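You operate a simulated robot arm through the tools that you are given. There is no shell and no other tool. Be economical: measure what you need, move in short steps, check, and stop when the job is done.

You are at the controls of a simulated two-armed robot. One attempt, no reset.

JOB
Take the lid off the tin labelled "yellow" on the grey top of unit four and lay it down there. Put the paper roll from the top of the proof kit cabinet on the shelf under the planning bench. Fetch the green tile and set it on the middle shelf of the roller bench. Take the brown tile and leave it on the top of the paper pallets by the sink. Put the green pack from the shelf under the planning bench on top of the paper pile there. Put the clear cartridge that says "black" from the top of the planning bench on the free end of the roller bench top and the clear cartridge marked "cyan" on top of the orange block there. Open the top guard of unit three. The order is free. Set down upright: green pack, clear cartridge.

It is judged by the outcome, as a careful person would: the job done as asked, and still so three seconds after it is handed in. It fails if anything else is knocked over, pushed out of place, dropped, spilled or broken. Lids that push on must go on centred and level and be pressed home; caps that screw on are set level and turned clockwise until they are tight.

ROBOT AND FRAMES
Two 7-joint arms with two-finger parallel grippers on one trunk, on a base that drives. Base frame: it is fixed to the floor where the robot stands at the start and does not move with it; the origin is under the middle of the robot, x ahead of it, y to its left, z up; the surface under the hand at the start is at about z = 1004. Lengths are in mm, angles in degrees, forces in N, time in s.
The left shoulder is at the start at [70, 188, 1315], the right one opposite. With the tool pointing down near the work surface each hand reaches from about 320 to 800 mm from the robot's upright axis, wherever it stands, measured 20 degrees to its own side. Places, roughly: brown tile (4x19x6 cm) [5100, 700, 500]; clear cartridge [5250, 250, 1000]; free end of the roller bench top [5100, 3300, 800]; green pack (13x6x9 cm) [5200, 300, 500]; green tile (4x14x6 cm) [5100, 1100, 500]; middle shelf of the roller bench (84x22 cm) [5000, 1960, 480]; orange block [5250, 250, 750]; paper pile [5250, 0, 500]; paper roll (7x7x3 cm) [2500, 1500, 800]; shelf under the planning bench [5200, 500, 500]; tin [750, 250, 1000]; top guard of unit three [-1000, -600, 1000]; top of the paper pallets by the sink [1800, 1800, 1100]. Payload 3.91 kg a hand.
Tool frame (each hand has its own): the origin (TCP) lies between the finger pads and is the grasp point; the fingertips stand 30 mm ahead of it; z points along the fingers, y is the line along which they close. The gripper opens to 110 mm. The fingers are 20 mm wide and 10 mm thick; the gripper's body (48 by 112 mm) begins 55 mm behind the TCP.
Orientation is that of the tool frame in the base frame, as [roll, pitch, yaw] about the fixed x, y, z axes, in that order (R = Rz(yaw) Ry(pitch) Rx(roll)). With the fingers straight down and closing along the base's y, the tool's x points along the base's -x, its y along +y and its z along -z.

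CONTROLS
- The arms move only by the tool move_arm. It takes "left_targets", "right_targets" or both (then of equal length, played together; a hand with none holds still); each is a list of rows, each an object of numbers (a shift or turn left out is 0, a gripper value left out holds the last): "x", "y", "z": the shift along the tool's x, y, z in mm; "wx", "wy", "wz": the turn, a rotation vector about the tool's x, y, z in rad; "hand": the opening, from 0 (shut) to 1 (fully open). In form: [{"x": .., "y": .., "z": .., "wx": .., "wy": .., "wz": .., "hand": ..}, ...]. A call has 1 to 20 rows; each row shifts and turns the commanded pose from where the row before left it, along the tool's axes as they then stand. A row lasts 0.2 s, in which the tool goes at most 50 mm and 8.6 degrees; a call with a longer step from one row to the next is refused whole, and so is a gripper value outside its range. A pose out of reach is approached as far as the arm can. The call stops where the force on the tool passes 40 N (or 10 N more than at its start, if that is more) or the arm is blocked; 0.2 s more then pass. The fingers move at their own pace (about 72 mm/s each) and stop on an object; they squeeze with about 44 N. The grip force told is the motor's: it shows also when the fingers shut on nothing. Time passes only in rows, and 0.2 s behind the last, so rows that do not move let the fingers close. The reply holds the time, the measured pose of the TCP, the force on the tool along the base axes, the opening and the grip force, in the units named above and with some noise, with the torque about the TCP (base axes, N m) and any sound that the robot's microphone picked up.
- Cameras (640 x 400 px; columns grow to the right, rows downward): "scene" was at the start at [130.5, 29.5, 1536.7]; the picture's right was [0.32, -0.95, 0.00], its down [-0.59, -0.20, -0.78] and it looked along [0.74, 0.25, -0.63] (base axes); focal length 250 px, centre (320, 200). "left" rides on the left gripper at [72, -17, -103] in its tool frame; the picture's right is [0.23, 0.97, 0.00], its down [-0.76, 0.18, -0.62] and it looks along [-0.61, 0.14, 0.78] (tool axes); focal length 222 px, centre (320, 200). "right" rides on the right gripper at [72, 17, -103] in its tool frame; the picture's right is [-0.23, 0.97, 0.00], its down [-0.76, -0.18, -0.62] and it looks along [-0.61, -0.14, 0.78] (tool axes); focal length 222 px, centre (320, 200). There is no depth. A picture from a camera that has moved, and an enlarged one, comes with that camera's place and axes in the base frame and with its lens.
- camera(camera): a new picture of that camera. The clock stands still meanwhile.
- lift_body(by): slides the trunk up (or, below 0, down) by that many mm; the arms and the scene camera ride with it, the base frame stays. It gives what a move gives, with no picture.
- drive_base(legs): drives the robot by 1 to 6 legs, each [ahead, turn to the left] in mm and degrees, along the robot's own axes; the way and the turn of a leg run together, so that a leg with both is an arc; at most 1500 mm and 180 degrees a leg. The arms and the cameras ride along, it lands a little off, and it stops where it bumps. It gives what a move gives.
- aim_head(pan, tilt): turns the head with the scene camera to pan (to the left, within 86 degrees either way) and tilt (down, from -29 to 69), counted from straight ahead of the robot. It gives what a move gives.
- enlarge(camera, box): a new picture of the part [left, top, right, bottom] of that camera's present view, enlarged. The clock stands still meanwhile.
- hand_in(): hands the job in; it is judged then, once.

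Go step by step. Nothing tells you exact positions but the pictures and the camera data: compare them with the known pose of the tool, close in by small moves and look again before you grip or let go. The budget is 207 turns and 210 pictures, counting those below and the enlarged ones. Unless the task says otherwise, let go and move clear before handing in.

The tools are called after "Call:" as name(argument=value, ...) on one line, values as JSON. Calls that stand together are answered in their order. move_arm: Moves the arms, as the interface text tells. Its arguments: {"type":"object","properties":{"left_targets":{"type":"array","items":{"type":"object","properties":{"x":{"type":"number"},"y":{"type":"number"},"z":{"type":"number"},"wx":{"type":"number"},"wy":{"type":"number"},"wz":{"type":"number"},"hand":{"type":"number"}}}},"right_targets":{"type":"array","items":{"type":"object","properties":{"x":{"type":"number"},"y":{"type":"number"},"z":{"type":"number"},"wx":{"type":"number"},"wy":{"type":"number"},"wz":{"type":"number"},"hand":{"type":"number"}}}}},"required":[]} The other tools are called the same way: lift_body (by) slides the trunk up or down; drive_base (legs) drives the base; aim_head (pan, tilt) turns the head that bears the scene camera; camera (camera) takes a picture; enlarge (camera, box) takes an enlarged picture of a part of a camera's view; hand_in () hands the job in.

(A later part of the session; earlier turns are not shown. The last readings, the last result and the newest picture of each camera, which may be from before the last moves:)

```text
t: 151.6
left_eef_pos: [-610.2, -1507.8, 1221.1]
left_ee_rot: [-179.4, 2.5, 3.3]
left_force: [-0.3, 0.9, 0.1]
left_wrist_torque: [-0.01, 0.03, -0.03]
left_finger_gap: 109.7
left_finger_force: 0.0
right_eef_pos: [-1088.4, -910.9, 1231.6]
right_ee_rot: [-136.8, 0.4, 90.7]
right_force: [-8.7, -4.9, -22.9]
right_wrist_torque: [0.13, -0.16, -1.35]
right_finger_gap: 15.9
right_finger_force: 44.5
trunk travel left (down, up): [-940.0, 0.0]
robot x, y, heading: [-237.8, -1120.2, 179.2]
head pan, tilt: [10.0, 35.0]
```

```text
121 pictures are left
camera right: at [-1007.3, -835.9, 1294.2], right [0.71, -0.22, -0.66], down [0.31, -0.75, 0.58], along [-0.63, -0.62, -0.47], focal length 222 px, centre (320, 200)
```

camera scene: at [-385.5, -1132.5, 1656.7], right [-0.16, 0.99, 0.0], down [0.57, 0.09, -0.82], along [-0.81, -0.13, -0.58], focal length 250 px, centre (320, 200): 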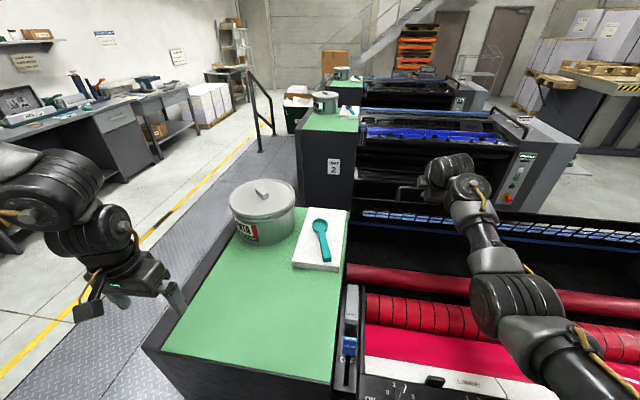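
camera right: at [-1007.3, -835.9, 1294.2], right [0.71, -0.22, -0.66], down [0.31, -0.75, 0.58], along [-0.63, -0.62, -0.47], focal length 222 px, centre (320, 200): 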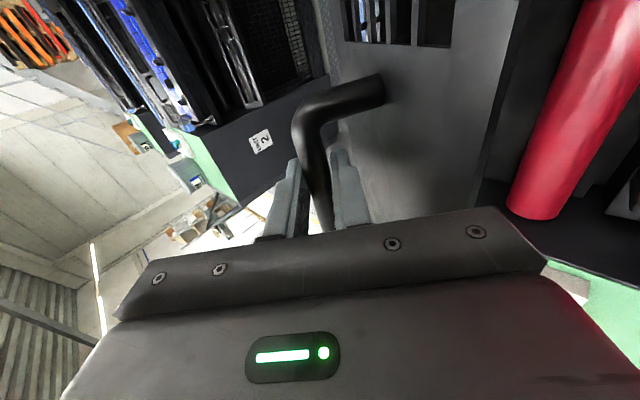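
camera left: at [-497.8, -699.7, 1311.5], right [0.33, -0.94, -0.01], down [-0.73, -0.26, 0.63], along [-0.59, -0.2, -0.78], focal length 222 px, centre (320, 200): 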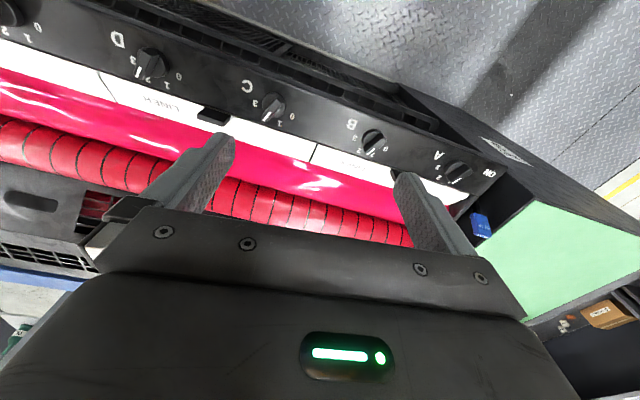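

Continue pushing backward (−x).

Call:
move_arm(right_targets=[{"y": -9.2, "z": 8.5, "wx": 0.03}, {"y": -9.2, "z": 8.5, "wx": 0.03}])

Call:
move_arm(right_targets=[{"y": -9, "z": 9.5, "wx": 0.03}, {"y": -9, "z": 9.5, "wx": 0.03}])

Call:
camera(camera="right")

```text
t: 152.2
left_eef_pos: [-604.5, -1505.8, 1221.4]
left_ee_rot: [-179.4, 2.7, 3.2]
left_force: [-0.5, -0.3, -0.8]
left_wrist_torque: [0.01, -0.03, 0.0]
left_finger_gap: 109.7
left_finger_force: 0.1
right_eef_pos: [-1109.6, -908.5, 1239.5]
right_ee_rot: [-132.7, 0.5, 90.6]
right_force: [-1.3, 1.2, -1.9]
right_wrist_torque: [-0.28, -0.19, -0.84]
right_finger_gap: 15.7
right_finger_force: 45.0
trunk travel left (down, up): [-940.0, 0.0]
robot x, y, heading: [-242.2, -1119.8, 179.0]
head pan, tilt: [10.0, 35.0]
```

```text
t: 152.8
left_eef_pos: [-598.1, -1507.5, 1224.6]
left_ee_rot: [-179.4, 3.0, 3.3]
left_force: [-0.2, 0.0, -0.8]
left_wrist_torque: [0.04, -0.03, -0.03]
left_finger_gap: 109.8
left_finger_force: 0.1
right_eef_pos: [-1128.4, -911.0, 1244.8]
right_ee_rot: [-129.2, 0.3, 90.5]
right_force: [20.9, 4.5, 20.2]
right_wrist_torque: [1.08, -5.09, -0.89]
right_finger_gap: 16.1
right_finger_force: 45.6
trunk travel left (down, up): [-940.0, 0.0]
robot x, y, heading: [-237.4, -1121.7, 179.4]
head pan, tilt: [10.0, 35.0]
```

```text
120 pictures are left
camera right: at [-1039.7, -836.1, 1297.3], right [0.62, -0.22, -0.75], down [0.38, -0.75, 0.54], along [-0.69, -0.62, -0.38], focal length 222 px, centre (320, 200)
```

right: 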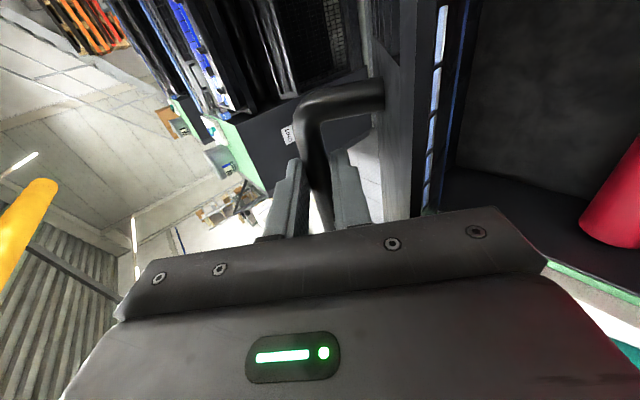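

About 80° open now. Try a slightly further push, watching force.

Call:
move_arm(right_targets=[{"y": -3.2, "z": 3.9}, {"y": -3.2, "z": 3.9}])

Call:
enlarge(camera="scene", box=[330, 130, 560, 290])

```text
t: 153.4
left_eef_pos: [-595.1, -1505.1, 1224.9]
left_ee_rot: [-179.3, 3.2, 3.4]
left_force: [0.4, -0.5, 0.1]
left_wrist_torque: [0.04, 0.0, -0.02]
left_finger_gap: 110.3
left_finger_force: 0.0
right_eef_pos: [-1129.9, -909.6, 1246.1]
right_ee_rot: [-129.0, 0.4, 90.4]
right_force: [25.6, 7.1, 19.8]
right_wrist_torque: [1.36, -2.81, -2.22]
right_finger_gap: 15.7
right_finger_force: 45.0
right hand out of reach, approached as far as the arm can: row 2
trunk travel left (down, up): [-940.0, 0.0]
robot x, y, heading: [-236.4, -1118.9, 179.1]
head pan, tilt: [10.0, 35.0]
```

```text
2.50 times, centred on (445, 210) of scene
camera zoom: at [-366.0, -1132.1, 1658.4], right [-0.16, 0.99, 0.0], down [0.56, 0.09, -0.82], along [-0.81, -0.13, -0.57], focal length 625 px, centre (8, 175)
```

zoom: 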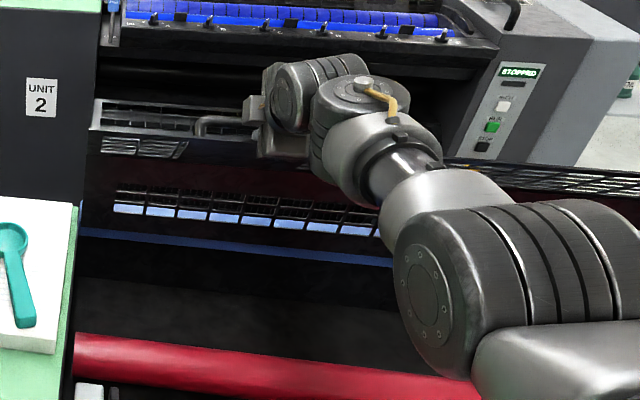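

The cover stands near vertical. I'll ease the fingers slightly (bar still caged) to see if it stays.

Call:
move_arm(right_targets=[{"hand": 0.3}, {}, {}])

Call:
camera(camera="right")

```text
t: 154.2
left_eef_pos: [-595.5, -1505.0, 1225.8]
left_ee_rot: [-179.4, 3.2, 3.2]
left_force: [0.9, 0.0, 0.5]
left_wrist_torque: [-0.02, 0.02, 0.0]
left_finger_gap: 110.1
left_finger_force: 0.1
right_eef_pos: [-1129.2, -910.8, 1247.2]
right_ee_rot: [-128.9, 0.4, 90.6]
right_force: [23.4, 9.3, 22.8]
right_wrist_torque: [0.51, -1.33, -0.05]
right_finger_gap: 32.7
right_finger_force: 0.1
trunk travel left (down, up): [-940.0, 0.0]
robot x, y, heading: [-243.4, -1121.2, 179.3]
head pan, tilt: [10.0, 35.0]
```

```text
118 pictures are left
camera right: at [-1040.7, -836.4, 1297.2], right [0.62, -0.22, -0.76], down [0.38, -0.75, 0.54], along [-0.69, -0.62, -0.38], focal length 222 px, centre (320, 200)
```

right: 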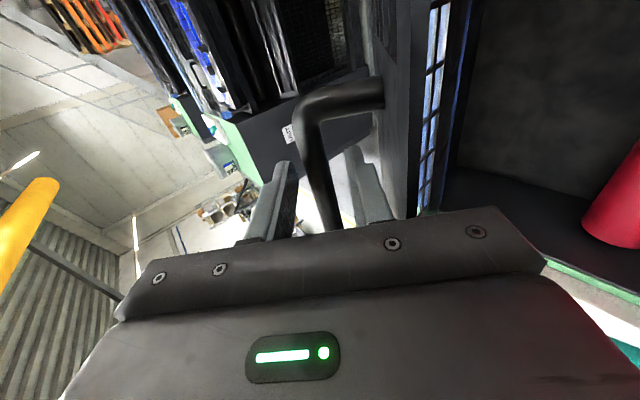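

Fingertips press on the panel. Back off 8 mm along the tool axis and see whether the cover follows.

Call:
move_arm(right_targets=[{"z": -5}, {"z": -5}, {}])

Call:
camera(camera="right")

```text
t: 155.0
left_eef_pos: [-603.0, -1505.5, 1222.7]
left_ee_rot: [-179.4, 2.7, 3.3]
left_force: [0.5, -0.6, 0.1]
left_wrist_torque: [-0.01, 0.02, 0.0]
left_finger_gap: 110.1
left_finger_force: 0.0
right_eef_pos: [-1127.5, -912.4, 1245.0]
right_ee_rot: [-129.6, 0.5, 90.8]
right_force: [3.2, 3.9, 7.9]
right_wrist_torque: [0.11, -0.51, -0.05]
right_finger_gap: 30.9
right_finger_force: 0.0
trunk travel left (down, up): [-940.0, 0.0]
robot x, y, heading: [-242.1, -1123.8, 179.0]
head pan, tilt: [10.0, 35.0]
```

```text
117 pictures are left
camera right: at [-1040.3, -837.0, 1296.6], right [0.62, -0.23, -0.75], down [0.38, -0.75, 0.54], along [-0.69, -0.62, -0.38], focal length 222 px, centre (320, 200)
```

right: 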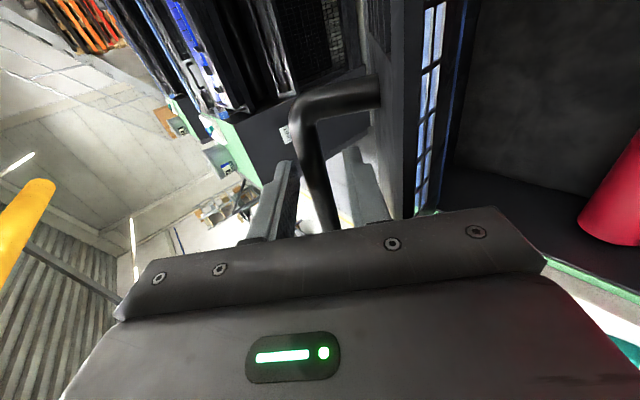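

Little force and the cover stays. Withdraw slowly 20 mm and check again.

Call:
move_arm(right_targets=[{"z": -7}, {"z": -7}, {"z": -7}, {}])

Call:
camera(camera="right")

```text
t: 156.0
left_eef_pos: [-604.4, -1507.8, 1221.7]
left_ee_rot: [-179.3, 2.8, 3.3]
left_force: [-0.1, -1.3, 0.1]
left_wrist_torque: [0.01, 0.01, 0.01]
left_finger_gap: 110.2
left_finger_force: 0.1
right_eef_pos: [-1114.4, -910.6, 1256.9]
right_ee_rot: [-129.6, 0.5, 90.6]
right_force: [-2.5, 2.8, 3.8]
right_wrist_torque: [-0.04, -0.15, 0.05]
right_finger_gap: 31.0
right_finger_force: 0.0
right hand out of reach, approached as far as the arm can: row 2
trunk travel left (down, up): [-940.0, 0.0]
robot x, y, heading: [-237.9, -1116.4, 179.1]
head pan, tilt: [10.0, 35.0]
```

```text
116 pictures are left
camera right: at [-1026.1, -837.3, 1308.6], right [0.62, -0.23, -0.75], down [0.38, -0.75, 0.54], along [-0.69, -0.62, -0.38], focal length 222 px, centre (320, 200)
```

right: 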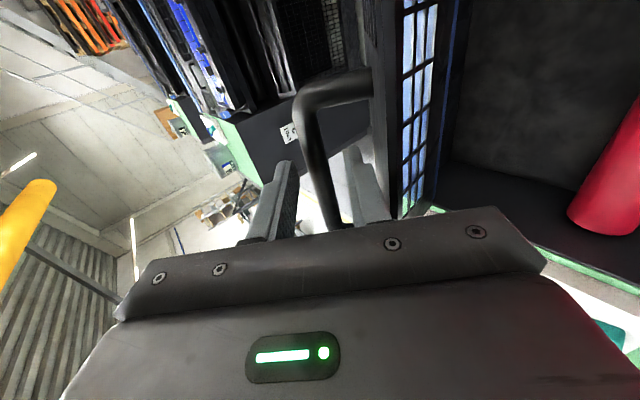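

It seems to stand on its own. Withdraw further.

Call:
move_arm(right_targets=[{"z": -10}, {"z": -15}, {"z": -15}, {"z": -15}, {"z": -15}])

Call:
camera(camera="right")

Call:
camera(camera="scene")

```text
t: 157.2
left_eef_pos: [-604.0, -1504.5, 1222.7]
left_ee_rot: [-179.4, 2.7, 3.4]
left_force: [1.0, 0.4, -1.1]
left_wrist_torque: [-0.02, 0.03, -0.01]
left_finger_gap: 110.0
left_finger_force: 0.0
right_eef_pos: [-1059.7, -908.4, 1302.7]
right_ee_rot: [-129.5, 0.4, 90.7]
right_force: [0.8, 0.0, -0.6]
right_wrist_torque: [0.05, 0.01, 0.01]
right_finger_gap: 33.1
right_finger_force: 0.1
trunk travel left (down, up): [-940.0, 0.0]
robot x, y, heading: [-238.3, -1123.6, 179.3]
head pan, tilt: [10.0, 35.0]
```

```text
115 pictures are left
camera right: at [-971.6, -835.4, 1354.2], right [0.62, -0.23, -0.75], down [0.38, -0.75, 0.54], along [-0.69, -0.62, -0.38], focal length 222 px, centre (320, 200)
```

right: 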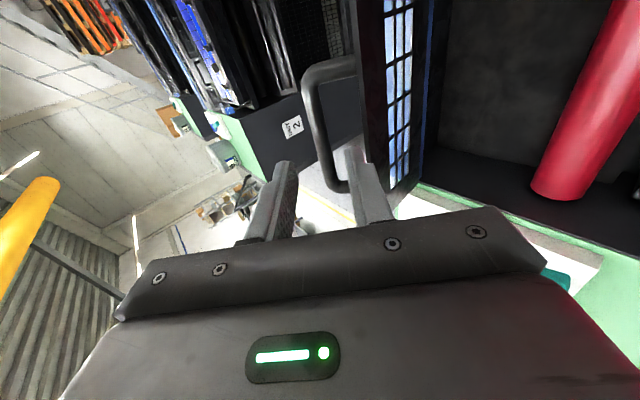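

```text
114 pictures are left
camera scene: at [-377.4, -1132.0, 1657.4], right [-0.16, 0.99, 0.0], down [0.57, 0.09, -0.82], along [-0.81, -0.13, -0.57], focal length 250 px, centre (320, 200)
```

scene: 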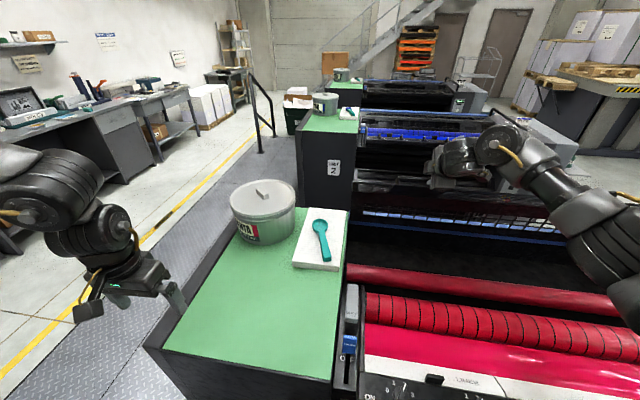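

The guard stays open on its own. Retract the arm and restore the hand's neutral posture.

Call:
move_arm(right_targets=[{"y": 29, "z": -35}, {"y": 29, "z": -35}, {"y": 29, "z": -35}, {"y": 29, "z": -35}, {"y": 29, "z": -35}, {"y": 29, "z": -35}, {"y": 29, "z": -35}, {"y": 29, "z": -35}, {"wx": -0.126}, {"wx": -0.126}, {"wx": -0.126}, {"wx": -0.126}, {"wx": -0.126}, {"wx": -0.126}, {"wx": -0.126}])

Call:
drive_base(legs=[[-200, 0]])

Call:
move_arm(right_targets=[{"wz": 0.143}, {"wz": 0.143}, {"wz": 0.143}, {"wz": 0.143}, {"wz": 0.143}, {"wz": 0.143}, {"wz": 0.143}, {"wz": 0.143}, {"wz": 0.143}, {"wz": 0.143}, {"wz": 0.143}])

Call:
camera(camera="scene")

```text
t: 160.4
left_eef_pos: [-604.6, -1506.4, 1221.7]
left_ee_rot: [-179.3, 2.8, 3.4]
left_force: [0.4, 0.1, -0.4]
left_wrist_torque: [-0.02, -0.02, 0.0]
left_finger_gap: 110.0
left_finger_force: 0.1
right_eef_pos: [-741.4, -911.5, 1299.7]
right_ee_rot: [179.9, 0.3, 90.7]
right_force: [0.3, -0.1, 0.5]
right_wrist_torque: [-0.01, 0.02, 0.03]
right_finger_gap: 33.0
right_finger_force: 0.1
right hand out of reach, approached as far as the arm can: row 8
trunk travel left (down, up): [-940.0, 0.0]
robot x, y, heading: [-240.6, -1116.8, 179.4]
head pan, tilt: [10.0, 35.0]
```

```text
t: 162.0
left_eef_pos: [-409.0, -1509.2, 1220.8]
left_ee_rot: [-179.4, 2.5, 3.5]
left_force: [-0.3, 0.0, 1.2]
left_wrist_torque: [0.02, -0.06, -0.04]
left_finger_gap: 109.9
left_finger_force: 0.0
right_eef_pos: [-549.6, -915.1, 1298.0]
right_ee_rot: [179.7, 0.3, 90.9]
right_force: [-0.6, -0.4, 0.9]
right_wrist_torque: [-0.02, -0.03, -0.03]
right_finger_gap: 32.8
right_finger_force: 0.1
trunk travel left (down, up): [-940.0, 0.0]
robot x, y, heading: [-37.7, -1123.2, 179.6]
head pan, tilt: [10.0, 35.0]
```

```text
t: 164.4
left_eef_pos: [-404.8, -1511.2, 1221.3]
left_ee_rot: [-179.5, 2.8, 3.4]
left_force: [0.6, -1.1, -0.7]
left_wrist_torque: [-0.01, 0.0, 0.01]
left_finger_gap: 110.0
left_finger_force: 0.0
right_eef_pos: [-543.6, -915.5, 1300.3]
right_ee_rot: [179.6, -0.1, 0.6]
right_force: [-0.8, 0.7, 0.8]
right_wrist_torque: [0.01, 0.01, 0.03]
right_finger_gap: 33.1
right_finger_force: 0.1
trunk travel left (down, up): [-940.0, 0.0]
robot x, y, heading: [-44.2, -1124.5, 179.3]
head pan, tilt: [10.0, 35.0]
```

```text
113 pictures are left
camera scene: at [-180.4, -1136.3, 1657.3], right [-0.17, 0.99, 0.0], down [0.57, 0.09, -0.82], along [-0.81, -0.14, -0.57], focal length 250 px, centre (320, 200)
```

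scene: 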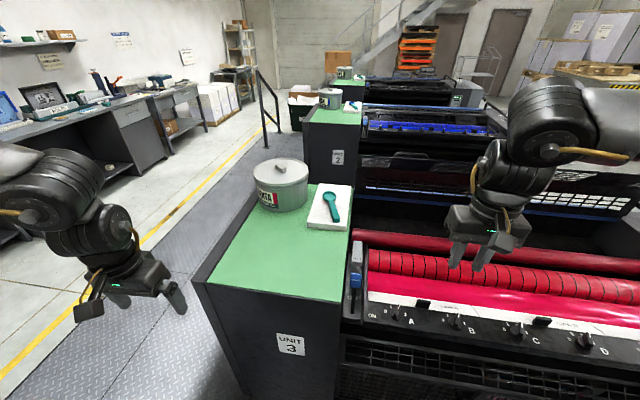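

Now out of the gap and along the aisle toward the proof kit cabinet.

Call:
drive_base(legs=[[0, -90], [1040, 0], [1040, 0], [0, -90], [1000, 0]])

Call:
aim_head(pan=20, tilt=20)

Call:
camera(camera="scene")

```text
t: 187.4
left_eef_pos: [1299.9, 1439.0, 1222.2]
left_ee_rot: [-179.4, 2.8, -175.0]
left_force: [-0.1, 0.2, 0.2]
left_wrist_torque: [-0.01, 0.0, 0.0]
left_finger_gap: 110.1
left_finger_force: 0.1
right_eef_pos: [1453.3, 849.3, 1300.3]
right_ee_rot: [179.5, 0.1, -177.8]
right_force: [0.2, 0.1, -0.7]
right_wrist_torque: [-0.02, -0.02, 0.01]
right_finger_gap: 32.9
right_finger_force: 0.0
trunk travel left (down, up): [-940.0, 0.0]
robot x, y, heading: [951.8, 1044.4, 0.8]
head pan, tilt: [10.0, 35.0]
```

```text
t: 188.2
left_eef_pos: [1300.6, 1441.0, 1221.6]
left_ee_rot: [-179.5, 2.7, -175.1]
left_force: [-0.2, 0.1, 0.5]
left_wrist_torque: [-0.04, 0.03, 0.0]
left_finger_gap: 109.9
left_finger_force: 0.2
right_eef_pos: [1453.5, 848.6, 1300.2]
right_ee_rot: [179.6, -0.2, -177.7]
right_force: [-0.3, 0.3, -0.4]
right_wrist_torque: [0.0, 0.05, 0.0]
right_finger_gap: 32.8
right_finger_force: 0.1
trunk travel left (down, up): [-940.0, 0.0]
robot x, y, heading: [946.5, 1045.4, 1.1]
head pan, tilt: [20.0, 20.0]
```

```text
112 pictures are left
camera scene: at [1083.6, 1080.5, 1681.1], right [0.36, -0.93, 0.0], down [-0.32, -0.12, -0.94], along [0.88, 0.33, -0.34], focal length 250 px, centre (320, 200)
```

scene: 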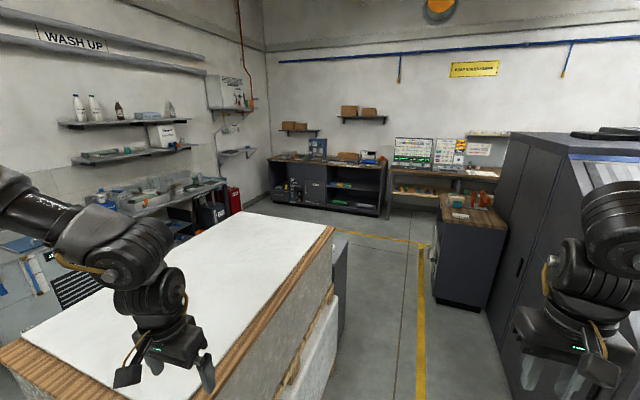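

The cabinet is hidden behind the paper pallets; planning bench and roller bench are along the back. Drive on past the pallets.

Call:
drive_base(legs=[[0, -9], [1200, 0], [0, 50]])

Call:
aim_head(pan=5, tilt=30)

Call:
camera(camera="scene")

```text
t: 197.0
left_eef_pos: [2106.5, 1408.7, 1223.3]
left_ee_rot: [-179.4, 2.7, -134.7]
left_force: [0.7, -0.3, -0.7]
left_wrist_torque: [-0.01, 0.02, 0.01]
left_finger_gap: 110.1
left_finger_force: 0.0
right_eef_pos: [2607.4, 1058.9, 1299.8]
right_ee_rot: [179.5, -0.1, -137.3]
right_force: [0.6, -0.5, 0.7]
right_wrist_torque: [0.01, 0.05, 0.01]
right_finger_gap: 33.2
right_finger_force: 0.0
trunk travel left (down, up): [-940.0, 0.0]
robot x, y, heading: [2095.9, 879.3, 41.5]
head pan, tilt: [20.0, 20.0]
```

```text
t: 197.8
left_eef_pos: [2105.6, 1408.6, 1222.7]
left_ee_rot: [-179.3, 2.7, -134.6]
left_force: [-0.6, -0.1, -0.5]
left_wrist_torque: [-0.03, 0.01, 0.02]
left_finger_gap: 109.9
left_finger_force: 0.0
right_eef_pos: [2606.8, 1057.6, 1300.4]
right_ee_rot: [179.6, -0.1, -137.3]
right_force: [-0.3, -0.1, -0.4]
right_wrist_torque: [-0.01, -0.01, 0.05]
right_finger_gap: 32.9
right_finger_force: 0.1
trunk travel left (down, up): [-940.0, 0.0]
robot x, y, heading: [2096.8, 878.7, 41.4]
head pan, tilt: [5.0, 30.0]
```

```text
111 pictures are left
camera scene: at [2193.3, 979.5, 1665.2], right [0.72, -0.69, 0.0], down [-0.34, -0.36, -0.87], along [0.6, 0.63, -0.5], focal length 250 px, centre (320, 200)
```

scene: 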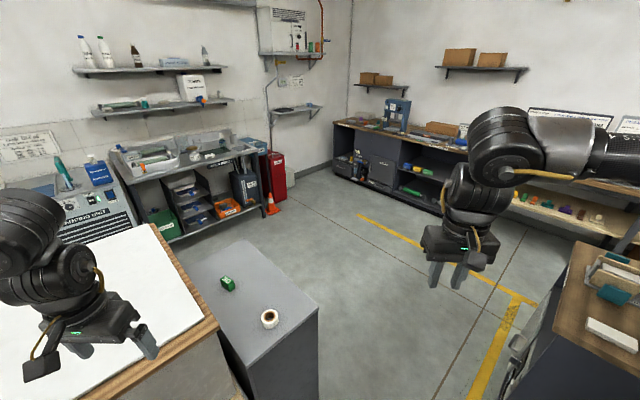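

The roll (white, with core) is on the grey cabinet at about [2469,1537]. I'll pull up in front of it, facing +y, then lower the trunk.

Call:
drive_base(legs=[[130, 0], [0, 49]])

Call:
lift_body(by=-230)

Call:
aim_head(pan=-20, tilt=45)

Call:
camera(camera="scene")

Call:
camera(camera="right")

```text
t: 201.2
left_eef_pos: [1812.2, 1335.6, 1222.8]
left_ee_rot: [-179.3, 2.7, -87.5]
left_force: [0.6, 0.5, 0.7]
left_wrist_torque: [0.02, 0.02, 0.01]
left_finger_gap: 110.0
left_finger_force: 0.0
right_eef_pos: [2410.1, 1462.3, 1299.7]
right_ee_rot: [179.5, -0.1, -90.2]
right_force: [0.3, 0.0, -1.5]
right_wrist_torque: [-0.03, 0.03, 0.02]
right_finger_gap: 32.9
right_finger_force: 0.1
trunk travel left (down, up): [-940.0, 0.0]
robot x, y, heading: [2188.8, 966.7, 88.3]
head pan, tilt: [5.0, 30.0]
```

```text
t: 203.6
left_eef_pos: [1810.6, 1334.8, 991.9]
left_ee_rot: [-179.4, 2.7, -87.5]
left_force: [-0.4, 1.0, 0.1]
left_wrist_torque: [-0.01, -0.04, -0.01]
left_finger_gap: 110.0
left_finger_force: 0.0
right_eef_pos: [2409.1, 1462.7, 1069.7]
right_ee_rot: [179.6, 0.0, -90.2]
right_force: [-0.8, -0.7, 0.0]
right_wrist_torque: [0.0, -0.01, -0.02]
right_finger_gap: 32.9
right_finger_force: 0.1
trunk travel left (down, up): [-710.0, 230.0]
robot x, y, heading: [2191.9, 962.6, 88.5]
head pan, tilt: [5.0, 30.0]
```

```text
t: 204.5
left_eef_pos: [1810.8, 1334.6, 991.9]
left_ee_rot: [-179.4, 2.7, -87.5]
left_force: [0.7, -0.1, 0.0]
left_wrist_torque: [0.01, 0.01, 0.03]
left_finger_gap: 109.9
left_finger_force: 0.0
right_eef_pos: [2409.1, 1462.3, 1069.8]
right_ee_rot: [179.6, -0.1, -90.1]
right_force: [0.1, -0.2, -0.6]
right_wrist_torque: [0.01, 0.04, -0.01]
right_finger_gap: 32.8
right_finger_force: 0.0
trunk travel left (down, up): [-710.0, 230.0]
robot x, y, heading: [2194.9, 964.0, 88.6]
head pan, tilt: [-20.0, 45.0]
```

```text
110 pictures are left
camera scene: at [2221.1, 1092.1, 1412.5], right [0.93, -0.37, 0.0], down [-0.26, -0.66, -0.71], along [0.26, 0.66, -0.71], focal length 250 px, centre (320, 200)
```

scene: 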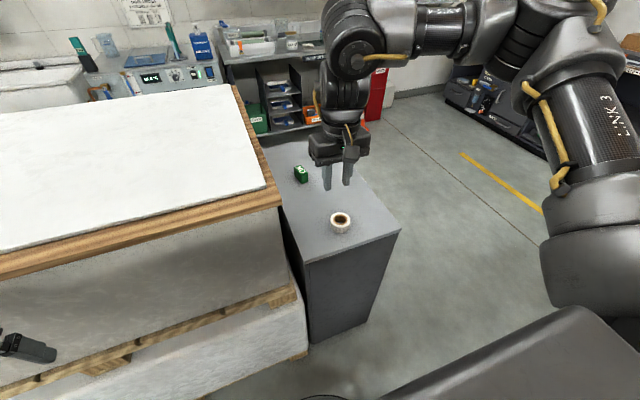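

```text
109 pictures are left
camera right: at [2390.0, 1390.8, 1172.9], right [-0.97, 0.23, 0.01], down [0.19, 0.76, 0.62], along [0.14, 0.61, -0.78], focal length 222 px, centre (320, 200)
```

right: 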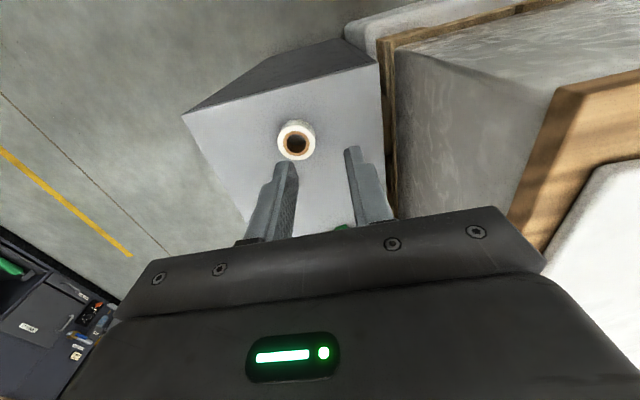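

Roll at about [2462,1531], z 800–830. Move above it with fingers open and come down to z≈885.

Call:
move_arm(right_targets=[{"x": -35, "y": -27, "hand": 0.95}, {"x": -34, "y": -26}, {"z": 46}, {"z": 46}, {"z": 46}, {"z": 46}])

Call:
camera(camera="right")

Call:
enlarge(camera="scene", box=[280, 150, 420, 250])

```text
t: 205.9
left_eef_pos: [1811.3, 1335.9, 992.5]
left_ee_rot: [-179.4, 2.6, -87.5]
left_force: [0.1, -0.8, 0.5]
left_wrist_torque: [-0.03, -0.03, 0.0]
left_finger_gap: 109.9
left_finger_force: 0.0
right_eef_pos: [2459.4, 1532.8, 880.9]
right_ee_rot: [179.5, 0.0, -90.1]
right_force: [-0.4, -0.5, -0.2]
right_wrist_torque: [-0.02, 0.0, -0.01]
right_finger_gap: 104.4
right_finger_force: 0.1
trunk travel left (down, up): [-710.0, 230.0]
robot x, y, heading: [2190.3, 964.4, 88.5]
head pan, tilt: [-20.0, 45.0]
```

```text
108 pictures are left
camera right: at [2441.1, 1460.4, 983.4], right [-0.97, 0.23, 0.01], down [0.19, 0.76, 0.62], along [0.14, 0.61, -0.78], focal length 222 px, centre (320, 200)
```

right: 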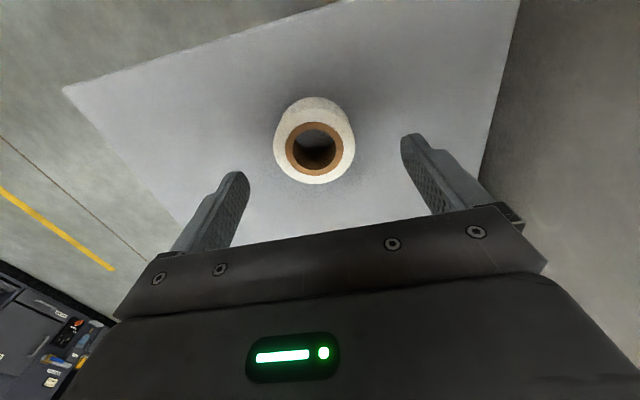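

```text
4.00 times, centred on (350, 200) of scene
camera zoom: at [2222.1, 1093.3, 1412.5], right [0.93, -0.37, 0.0], down [-0.26, -0.66, -0.71], along [0.26, 0.66, -0.71], focal length 1000 px, centre (200, 200)
```

zoom: 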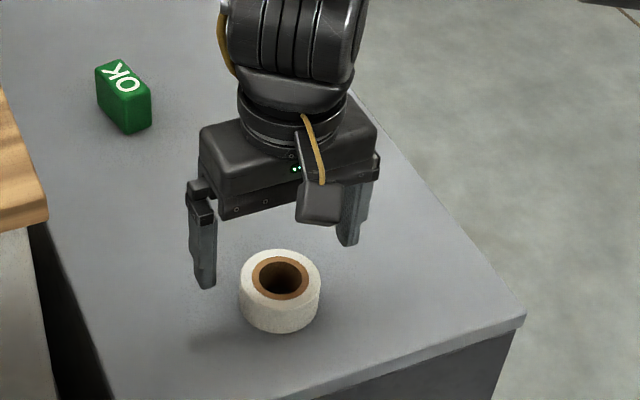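

Well centred (4 mm shift). Descend 44 mm and close.

Call:
move_arm(right_targets=[{"y": -4, "z": 20}, {"z": 16}, {"z": 8}, {"hand": 0.3}, {"hand": 0.3}, {"hand": 0.3}, {}])

Call:
camera(camera="right")

```text
t: 207.5
left_eef_pos: [1811.5, 1334.0, 991.7]
left_ee_rot: [-179.4, 2.6, -87.5]
left_force: [0.9, 0.2, 0.4]
left_wrist_torque: [0.02, 0.04, 0.02]
left_finger_gap: 110.2
left_finger_force: 0.1
right_eef_pos: [2464.5, 1530.7, 838.6]
right_ee_rot: [179.6, 0.0, -90.3]
right_force: [-0.1, -0.7, 0.5]
right_wrist_torque: [0.01, -0.01, 0.03]
right_finger_gap: 60.8
right_finger_force: 44.7
trunk travel left (down, up): [-710.0, 230.0]
robot x, y, heading: [2194.7, 967.9, 88.5]
head pan, tilt: [-20.0, 45.0]
```

```text
106 pictures are left
camera right: at [2445.6, 1459.4, 941.9], right [-0.97, 0.23, 0.01], down [0.19, 0.76, 0.62], along [0.14, 0.61, -0.78], focal length 222 px, centre (320, 200)
```

right: 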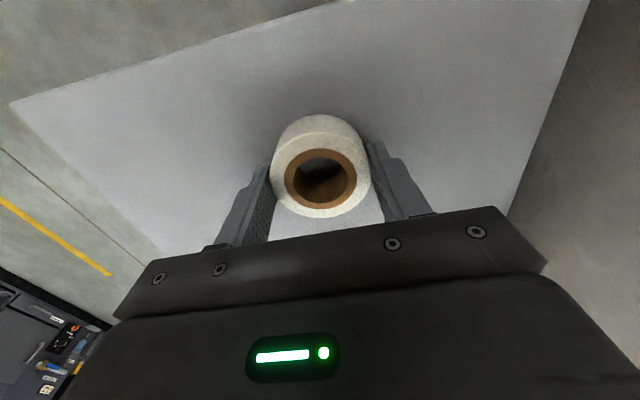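

Gripped, but to set it under a bench I need a grip from the front with the hand tilted. I'll let go, raise, and tilt the hand 60° forward.

Call:
move_arm(right_targets=[{"hand": 0.95}, {"hand": 0.95}, {"hand": 0.95}, {"z": -30}, {"z": -30}, {"wy": -0.15}, {"wy": -0.15}, {"wy": -0.15}, {"wy": -0.15}, {"wy": -0.15}, {"wy": -0.15}, {"wy": -0.147}])

Call:
camera(camera="right")

Call:
enlarge(camera="scene", box=[280, 150, 420, 250])

```text
t: 210.1
left_eef_pos: [1812.7, 1333.4, 993.5]
left_ee_rot: [-179.6, 2.8, -87.4]
left_force: [0.4, -0.3, -0.1]
left_wrist_torque: [0.0, 0.01, -0.01]
left_finger_gap: 110.1
left_finger_force: 0.0
right_eef_pos: [2465.5, 1528.6, 900.0]
right_ee_rot: [-179.1, 59.5, -88.9]
right_force: [1.1, 2.3, 2.8]
right_wrist_torque: [-0.24, 0.07, 0.06]
right_finger_gap: 104.5
right_finger_force: 0.1
trunk travel left (down, up): [-710.0, 230.0]
robot x, y, heading: [2192.4, 965.8, 88.2]
head pan, tilt: [-20.0, 45.0]
```

```text
105 pictures are left
camera right: at [2447.6, 1403.0, 888.5], right [-0.98, 0.11, 0.19], down [0.17, -0.15, 0.97], along [0.13, 0.98, 0.13], focal length 222 px, centre (320, 200)
```

right: 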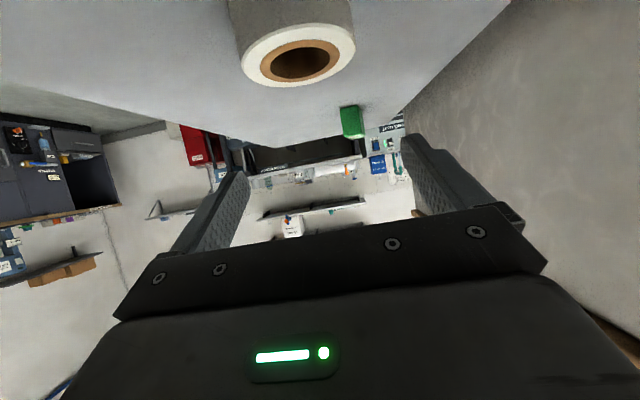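

```text
4.00 times, centred on (350, 200) of scene
camera zoom: at [2223.2, 1090.5, 1412.9], right [0.93, -0.37, 0.0], down [-0.26, -0.66, -0.71], along [0.26, 0.66, -0.71], focal length 1000 px, centre (200, 200)
```

zoom: 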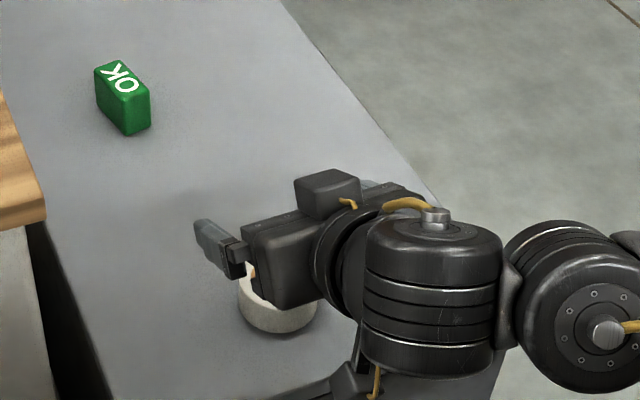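

Orientation good. Lower straight down ~73 mm so the fingers straddle the roll just above the cabinet top.

Call:
move_arm(right_targets=[{"x": 30, "z": 21}, {"x": 22, "z": 14}, {"x": 6, "z": 3.5}, {"x": 3, "z": 1.7}])

Call:
camera(camera="right")

Call:
enlarge(camera="scene", box=[280, 150, 420, 250])

```text
t: 211.1
left_eef_pos: [1812.2, 1333.5, 991.2]
left_ee_rot: [-179.4, 2.8, -87.4]
left_force: [0.4, -0.3, -1.2]
left_wrist_torque: [0.0, -0.03, 0.0]
left_finger_gap: 110.2
left_finger_force: 0.0
right_eef_pos: [2464.4, 1533.1, 828.0]
right_ee_rot: [179.2, 59.9, -90.9]
right_force: [0.0, 0.1, 1.0]
right_wrist_torque: [0.0, -0.01, -0.04]
right_finger_gap: 104.3
right_finger_force: 0.0
trunk travel left (down, up): [-710.0, 230.0]
robot x, y, heading: [2190.1, 963.6, 87.9]
head pan, tilt: [-20.0, 45.0]
```

```text
103 pictures are left
camera right: at [2444.9, 1408.3, 817.0], right [-0.97, 0.12, 0.2], down [0.18, -0.16, 0.97], along [0.15, 0.98, 0.13], focal length 222 px, centre (320, 200)
```

right: 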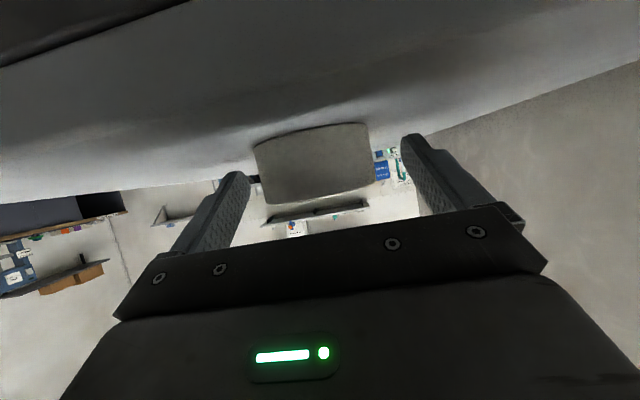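

```text
4.00 times, centred on (350, 200) of scene
camera zoom: at [2221.9, 1091.6, 1412.5], right [0.93, -0.37, 0.0], down [-0.26, -0.66, -0.71], along [0.26, 0.66, -0.71], focal length 1000 px, centre (200, 200)
```

zoom: 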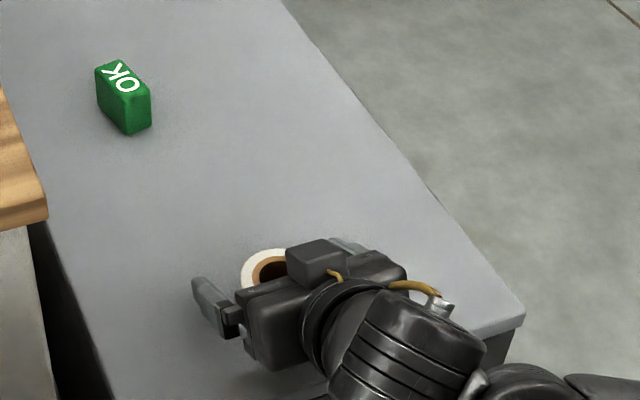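

Roll is between the fingers. Close.

Call:
move_arm(right_targets=[{"hand": 0.2}, {"hand": 0.2}, {"hand": 0.2}, {"hand": 0.2}, {}])

Call:
move_arm(right_targets=[{"x": -26, "z": -15}, {"x": -26, "z": -15}, {"x": -26, "z": -15}])

Call:
camera(camera="scene")

Call:
camera(camera="right")

```text
t: 212.3
left_eef_pos: [1811.4, 1335.0, 992.4]
left_ee_rot: [-179.5, 2.7, -87.5]
left_force: [0.1, -0.5, 0.7]
left_wrist_torque: [0.0, -0.01, 0.0]
left_finger_gap: 110.1
left_finger_force: 0.0
right_eef_pos: [2464.3, 1533.4, 828.0]
right_ee_rot: [179.3, 59.8, -90.8]
right_force: [0.1, -0.3, -0.9]
right_wrist_torque: [-0.01, 0.0, -0.01]
right_finger_gap: 60.7
right_finger_force: 43.8
trunk travel left (down, up): [-710.0, 230.0]
robot x, y, heading: [2194.0, 964.1, 88.4]
head pan, tilt: [-20.0, 45.0]
```

```text
t: 213.1
left_eef_pos: [1810.8, 1335.1, 991.6]
left_ee_rot: [-179.4, 2.7, -87.5]
left_force: [-0.5, 0.2, 0.4]
left_wrist_torque: [-0.03, -0.02, -0.02]
left_finger_gap: 110.1
left_finger_force: 0.1
right_eef_pos: [2466.2, 1534.2, 915.7]
right_ee_rot: [179.2, 59.9, -91.0]
right_force: [-0.7, 0.3, -0.8]
right_wrist_torque: [0.0, -0.01, 0.05]
right_finger_gap: 61.0
right_finger_force: 43.3
trunk travel left (down, up): [-710.0, 230.0]
robot x, y, heading: [2190.5, 962.1, 88.5]
head pan, tilt: [-20.0, 45.0]
```

```text
101 pictures are left
camera scene: at [2221.0, 1092.0, 1412.5], right [0.93, -0.37, 0.0], down [-0.26, -0.66, -0.71], along [0.26, 0.66, -0.71], focal length 250 px, centre (320, 200)
```

scene: 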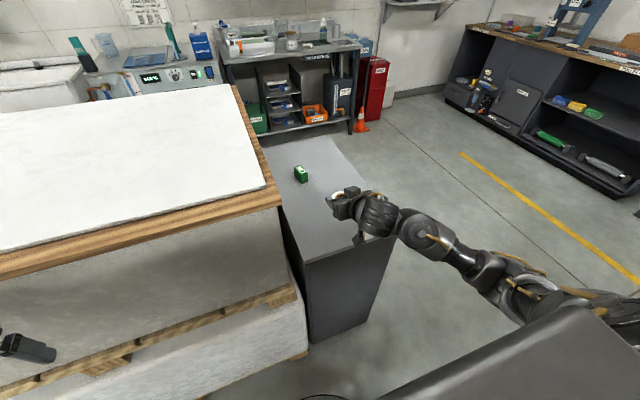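

```text
100 pictures are left
camera right: at [2446.2, 1409.9, 905.3], right [-0.97, 0.12, 0.2], down [0.18, -0.16, 0.97], along [0.15, 0.98, 0.13], focal length 222 px, centre (320, 200)
```

right: 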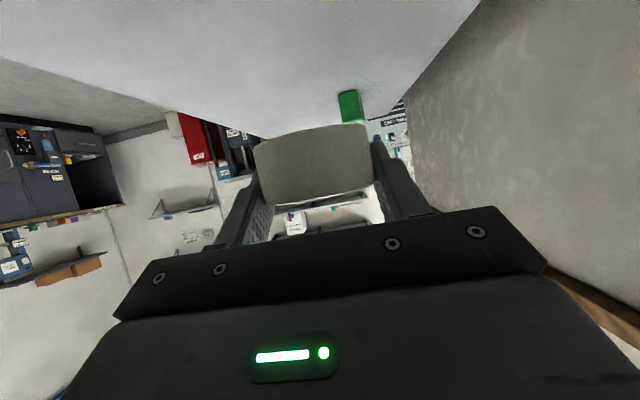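

Roll is held securely. Retract it toward the robot, turn toward +x and look along the way to the planning bench.

Call:
move_arm(right_targets=[{"x": 20, "z": -43}, {"x": 20, "z": -43}, {"x": 20, "z": -43}, {"x": 20, "z": -43}, {"x": 20, "z": -43}])

Call:
drive_base(legs=[[0, -85]])

Call:
aim_head(pan=0, tilt=25)

Call:
camera(camera="scene")

```text
t: 214.3
left_eef_pos: [1810.0, 1332.4, 993.8]
left_ee_rot: [-179.3, 3.0, -87.5]
left_force: [0.0, -0.9, 0.5]
left_wrist_torque: [0.04, -0.02, 0.0]
left_finger_gap: 109.9
left_finger_force: 0.1
right_eef_pos: [2469.8, 1388.6, 909.9]
right_ee_rot: [179.3, 60.2, -90.9]
right_force: [0.2, 0.2, -1.5]
right_wrist_torque: [0.02, -0.01, 0.0]
right_finger_gap: 60.8
right_finger_force: 44.5
right hand out of reach, approached as far as the arm can: row 3, 4, 5
trunk travel left (down, up): [-710.0, 230.0]
robot x, y, heading: [2190.9, 965.8, 88.3]
head pan, tilt: [-20.0, 45.0]
```

```text
t: 215.5
left_eef_pos: [1853.8, 1367.0, 989.3]
left_ee_rot: [-179.8, 1.5, -94.0]
left_force: [1.7, -5.9, 1.1]
left_wrist_torque: [0.45, 0.06, 0.04]
left_finger_gap: 110.1
left_finger_force: 0.2
right_eef_pos: [2519.5, 1354.6, 906.0]
right_ee_rot: [179.2, 59.9, -97.5]
right_force: [0.3, 0.2, -1.0]
right_wrist_torque: [0.0, -0.01, -0.01]
right_finger_gap: 60.7
right_finger_force: 43.5
trunk travel left (down, up): [-710.0, 230.0]
robot x, y, heading: [2193.0, 963.4, 82.0]
head pan, tilt: [-20.0, 45.0]
stopped in leg 1: the robot was blocked; the commanded pose is now the measured one
```

```text
t: 216.4
left_eef_pos: [1853.7, 1367.7, 989.7]
left_ee_rot: [180.0, 1.5, -94.0]
left_force: [2.6, -9.5, -2.9]
left_wrist_torque: [0.43, 0.12, 0.02]
left_finger_gap: 109.8
left_finger_force: 0.2
right_eef_pos: [2519.1, 1354.1, 907.5]
right_ee_rot: [179.1, 60.0, -97.6]
right_force: [0.4, -0.1, 0.7]
right_wrist_torque: [-0.01, -0.02, -0.04]
right_finger_gap: 60.8
right_finger_force: 44.1
trunk travel left (down, up): [-710.0, 230.0]
robot x, y, heading: [2190.9, 962.9, 82.0]
head pan, tilt: [0.0, 25.0]
```

```text
99 pictures are left
camera scene: at [2210.6, 1105.1, 1443.1], right [0.99, -0.14, 0.0], down [-0.06, -0.42, -0.91], along [0.13, 0.9, -0.42], focal length 250 px, centre (320, 200)
```

scene: 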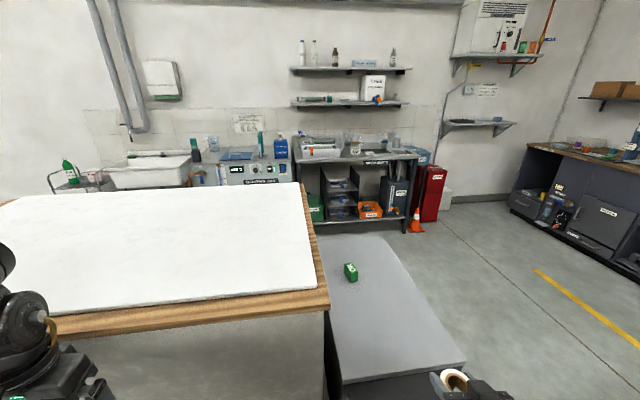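

The left hand brushed the pallet; back off 150 mm, then turn.

Call:
drive_base(legs=[[-150, 0]])

Call:
camera(camera="left")

Call:
drive_base(legs=[[0, -82]])

Call:
camera(camera="scene")

```text
t: 217.8
left_eef_pos: [1832.1, 1216.6, 989.2]
left_ee_rot: [-179.9, 1.5, -93.9]
left_force: [0.1, -0.6, -0.7]
left_wrist_torque: [0.0, 0.0, 0.02]
left_finger_gap: 110.3
left_finger_force: 0.1
right_eef_pos: [2496.8, 1202.7, 907.7]
right_ee_rot: [179.2, 59.9, -97.4]
right_force: [0.6, 1.0, -0.5]
right_wrist_torque: [0.01, -0.01, 0.02]
right_finger_gap: 60.6
right_finger_force: 44.1
trunk travel left (down, up): [-710.0, 230.0]
robot x, y, heading: [2166.6, 813.2, 81.7]
head pan, tilt: [0.0, 25.0]
```

```text
98 pictures are left
camera left: at [1842.4, 1140.7, 1091.1], right [-0.99, -0.16, -0.01], down [-0.13, 0.76, 0.64], along [-0.1, 0.64, -0.77], focal length 222 px, centre (320, 200)
```

left: 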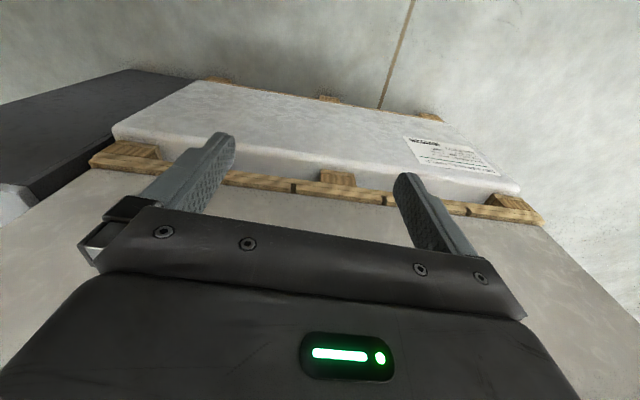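

```text
t: 221.7
left_eef_pos: [2532.1, 1195.3, 988.9]
left_ee_rot: [-179.9, 1.5, -177.4]
left_force: [0.5, 0.3, -0.1]
left_wrist_torque: [-0.02, -0.01, -0.05]
left_finger_gap: 110.2
left_finger_force: 0.1
right_eef_pos: [2595.9, 532.0, 908.2]
right_ee_rot: [179.3, 59.9, 179.2]
right_force: [-0.1, -0.4, -0.9]
right_wrist_torque: [0.04, -0.03, -0.01]
right_finger_gap: 60.4
right_finger_force: 43.8
trunk travel left (down, up): [-710.0, 230.0]
robot x, y, heading: [2170.3, 810.7, -1.4]
head pan, tilt: [0.0, 25.0]
```

```text
97 pictures are left
camera scene: at [2310.7, 809.7, 1443.1], right [-0.02, -1.0, 0.0], down [-0.42, 0.01, -0.91], along [0.91, -0.02, -0.42], focal length 250 px, centre (320, 200)
```

scene: 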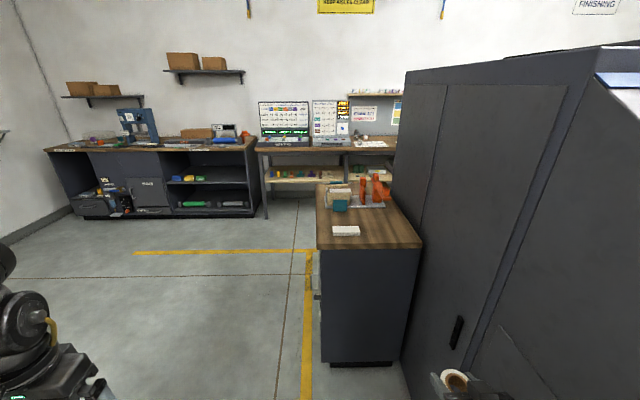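

Clear overview: the planning bench (front edge x≈4990, top ~800, shelf ~480) is behind the wood-topped cabinet. Drive around that cabinet toward it.

Call:
drive_base(legs=[[0, 27], [960, 0], [0, -26], [1200, 0], [0, -25]])

Call:
aim_head(pan=-10, tilt=25)

Call:
camera(camera="scene")

```text
t: 236.3
left_eef_pos: [4707.6, 1432.9, 989.8]
left_ee_rot: [-180.0, 1.4, 159.3]
left_force: [0.5, 0.0, -0.2]
left_wrist_torque: [-0.02, 0.01, -0.03]
left_finger_gap: 110.1
left_finger_force: 0.0
right_eef_pos: [4501.6, 799.0, 906.3]
right_ee_rot: [179.2, 59.9, 155.6]
right_force: [-0.3, 0.2, -1.4]
right_wrist_torque: [-0.02, 0.01, 0.0]
right_finger_gap: 59.9
right_finger_force: 44.0
trunk travel left (down, up): [-710.0, 230.0]
robot x, y, heading: [4224.8, 1221.1, -24.5]
head pan, tilt: [0.0, 25.0]
```

```text
t: 237.0
left_eef_pos: [4707.0, 1433.0, 989.3]
left_ee_rot: [-180.0, 1.5, 159.3]
left_force: [-0.1, -0.8, 0.7]
left_wrist_torque: [-0.05, -0.02, 0.01]
left_finger_gap: 109.7
left_finger_force: 0.0
right_eef_pos: [4501.6, 800.0, 906.6]
right_ee_rot: [179.2, 59.9, 155.7]
right_force: [-0.2, -0.4, -0.8]
right_wrist_torque: [0.0, 0.0, -0.02]
right_finger_gap: 60.3
right_finger_force: 43.8
trunk travel left (down, up): [-710.0, 230.0]
robot x, y, heading: [4218.4, 1222.2, -24.9]
head pan, tilt: [-10.0, 25.0]
```

```text
96 pictures are left
camera scene: at [4342.1, 1153.9, 1443.1], right [-0.57, -0.82, 0.0], down [-0.35, 0.24, -0.91], along [0.74, -0.52, -0.42], focal length 250 px, centre (320, 200)
```

scene: 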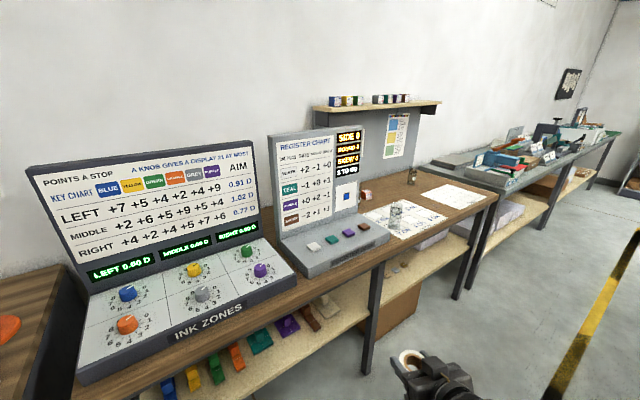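

I see the bench with two consoles and coloured tiles on its shelf. Zoom on the right end of the bench for cartridges, pack and pile.

Call:
enlarge(camera="scene", box=[340, 150, 500, 280])

Call:
enlarge(camera="scene", box=[140, 270, 360, 400])

```text
3.08 times, centred on (420, 215) of scene
camera zoom: at [4342.1, 1153.9, 1443.1], right [-0.57, -0.82, 0.0], down [-0.35, 0.24, -0.91], along [0.74, -0.52, -0.42], focal length 770 px, centre (12, 154)
```

zoom: 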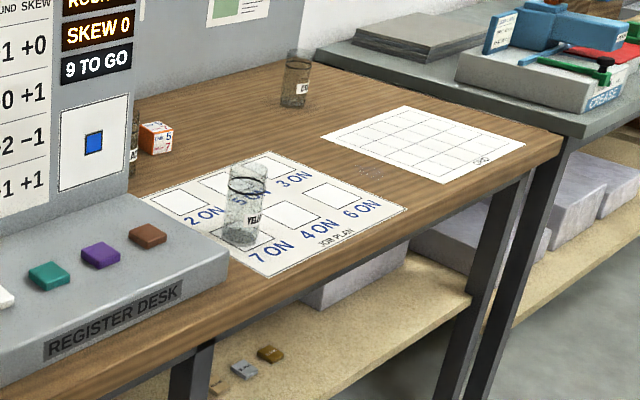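

```text
2.91 times, centred on (250, 335) of scene
camera zoom: at [4342.1, 1153.9, 1443.1], right [-0.57, -0.82, 0.0], down [-0.35, 0.24, -0.91], along [0.74, -0.52, -0.42], focal length 728 px, centre (524, -193)
```

zoom: 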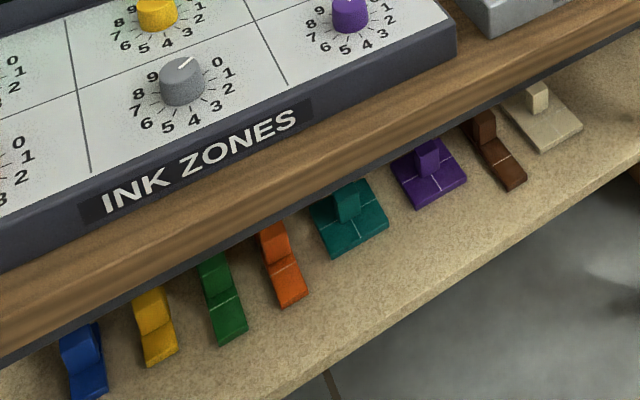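

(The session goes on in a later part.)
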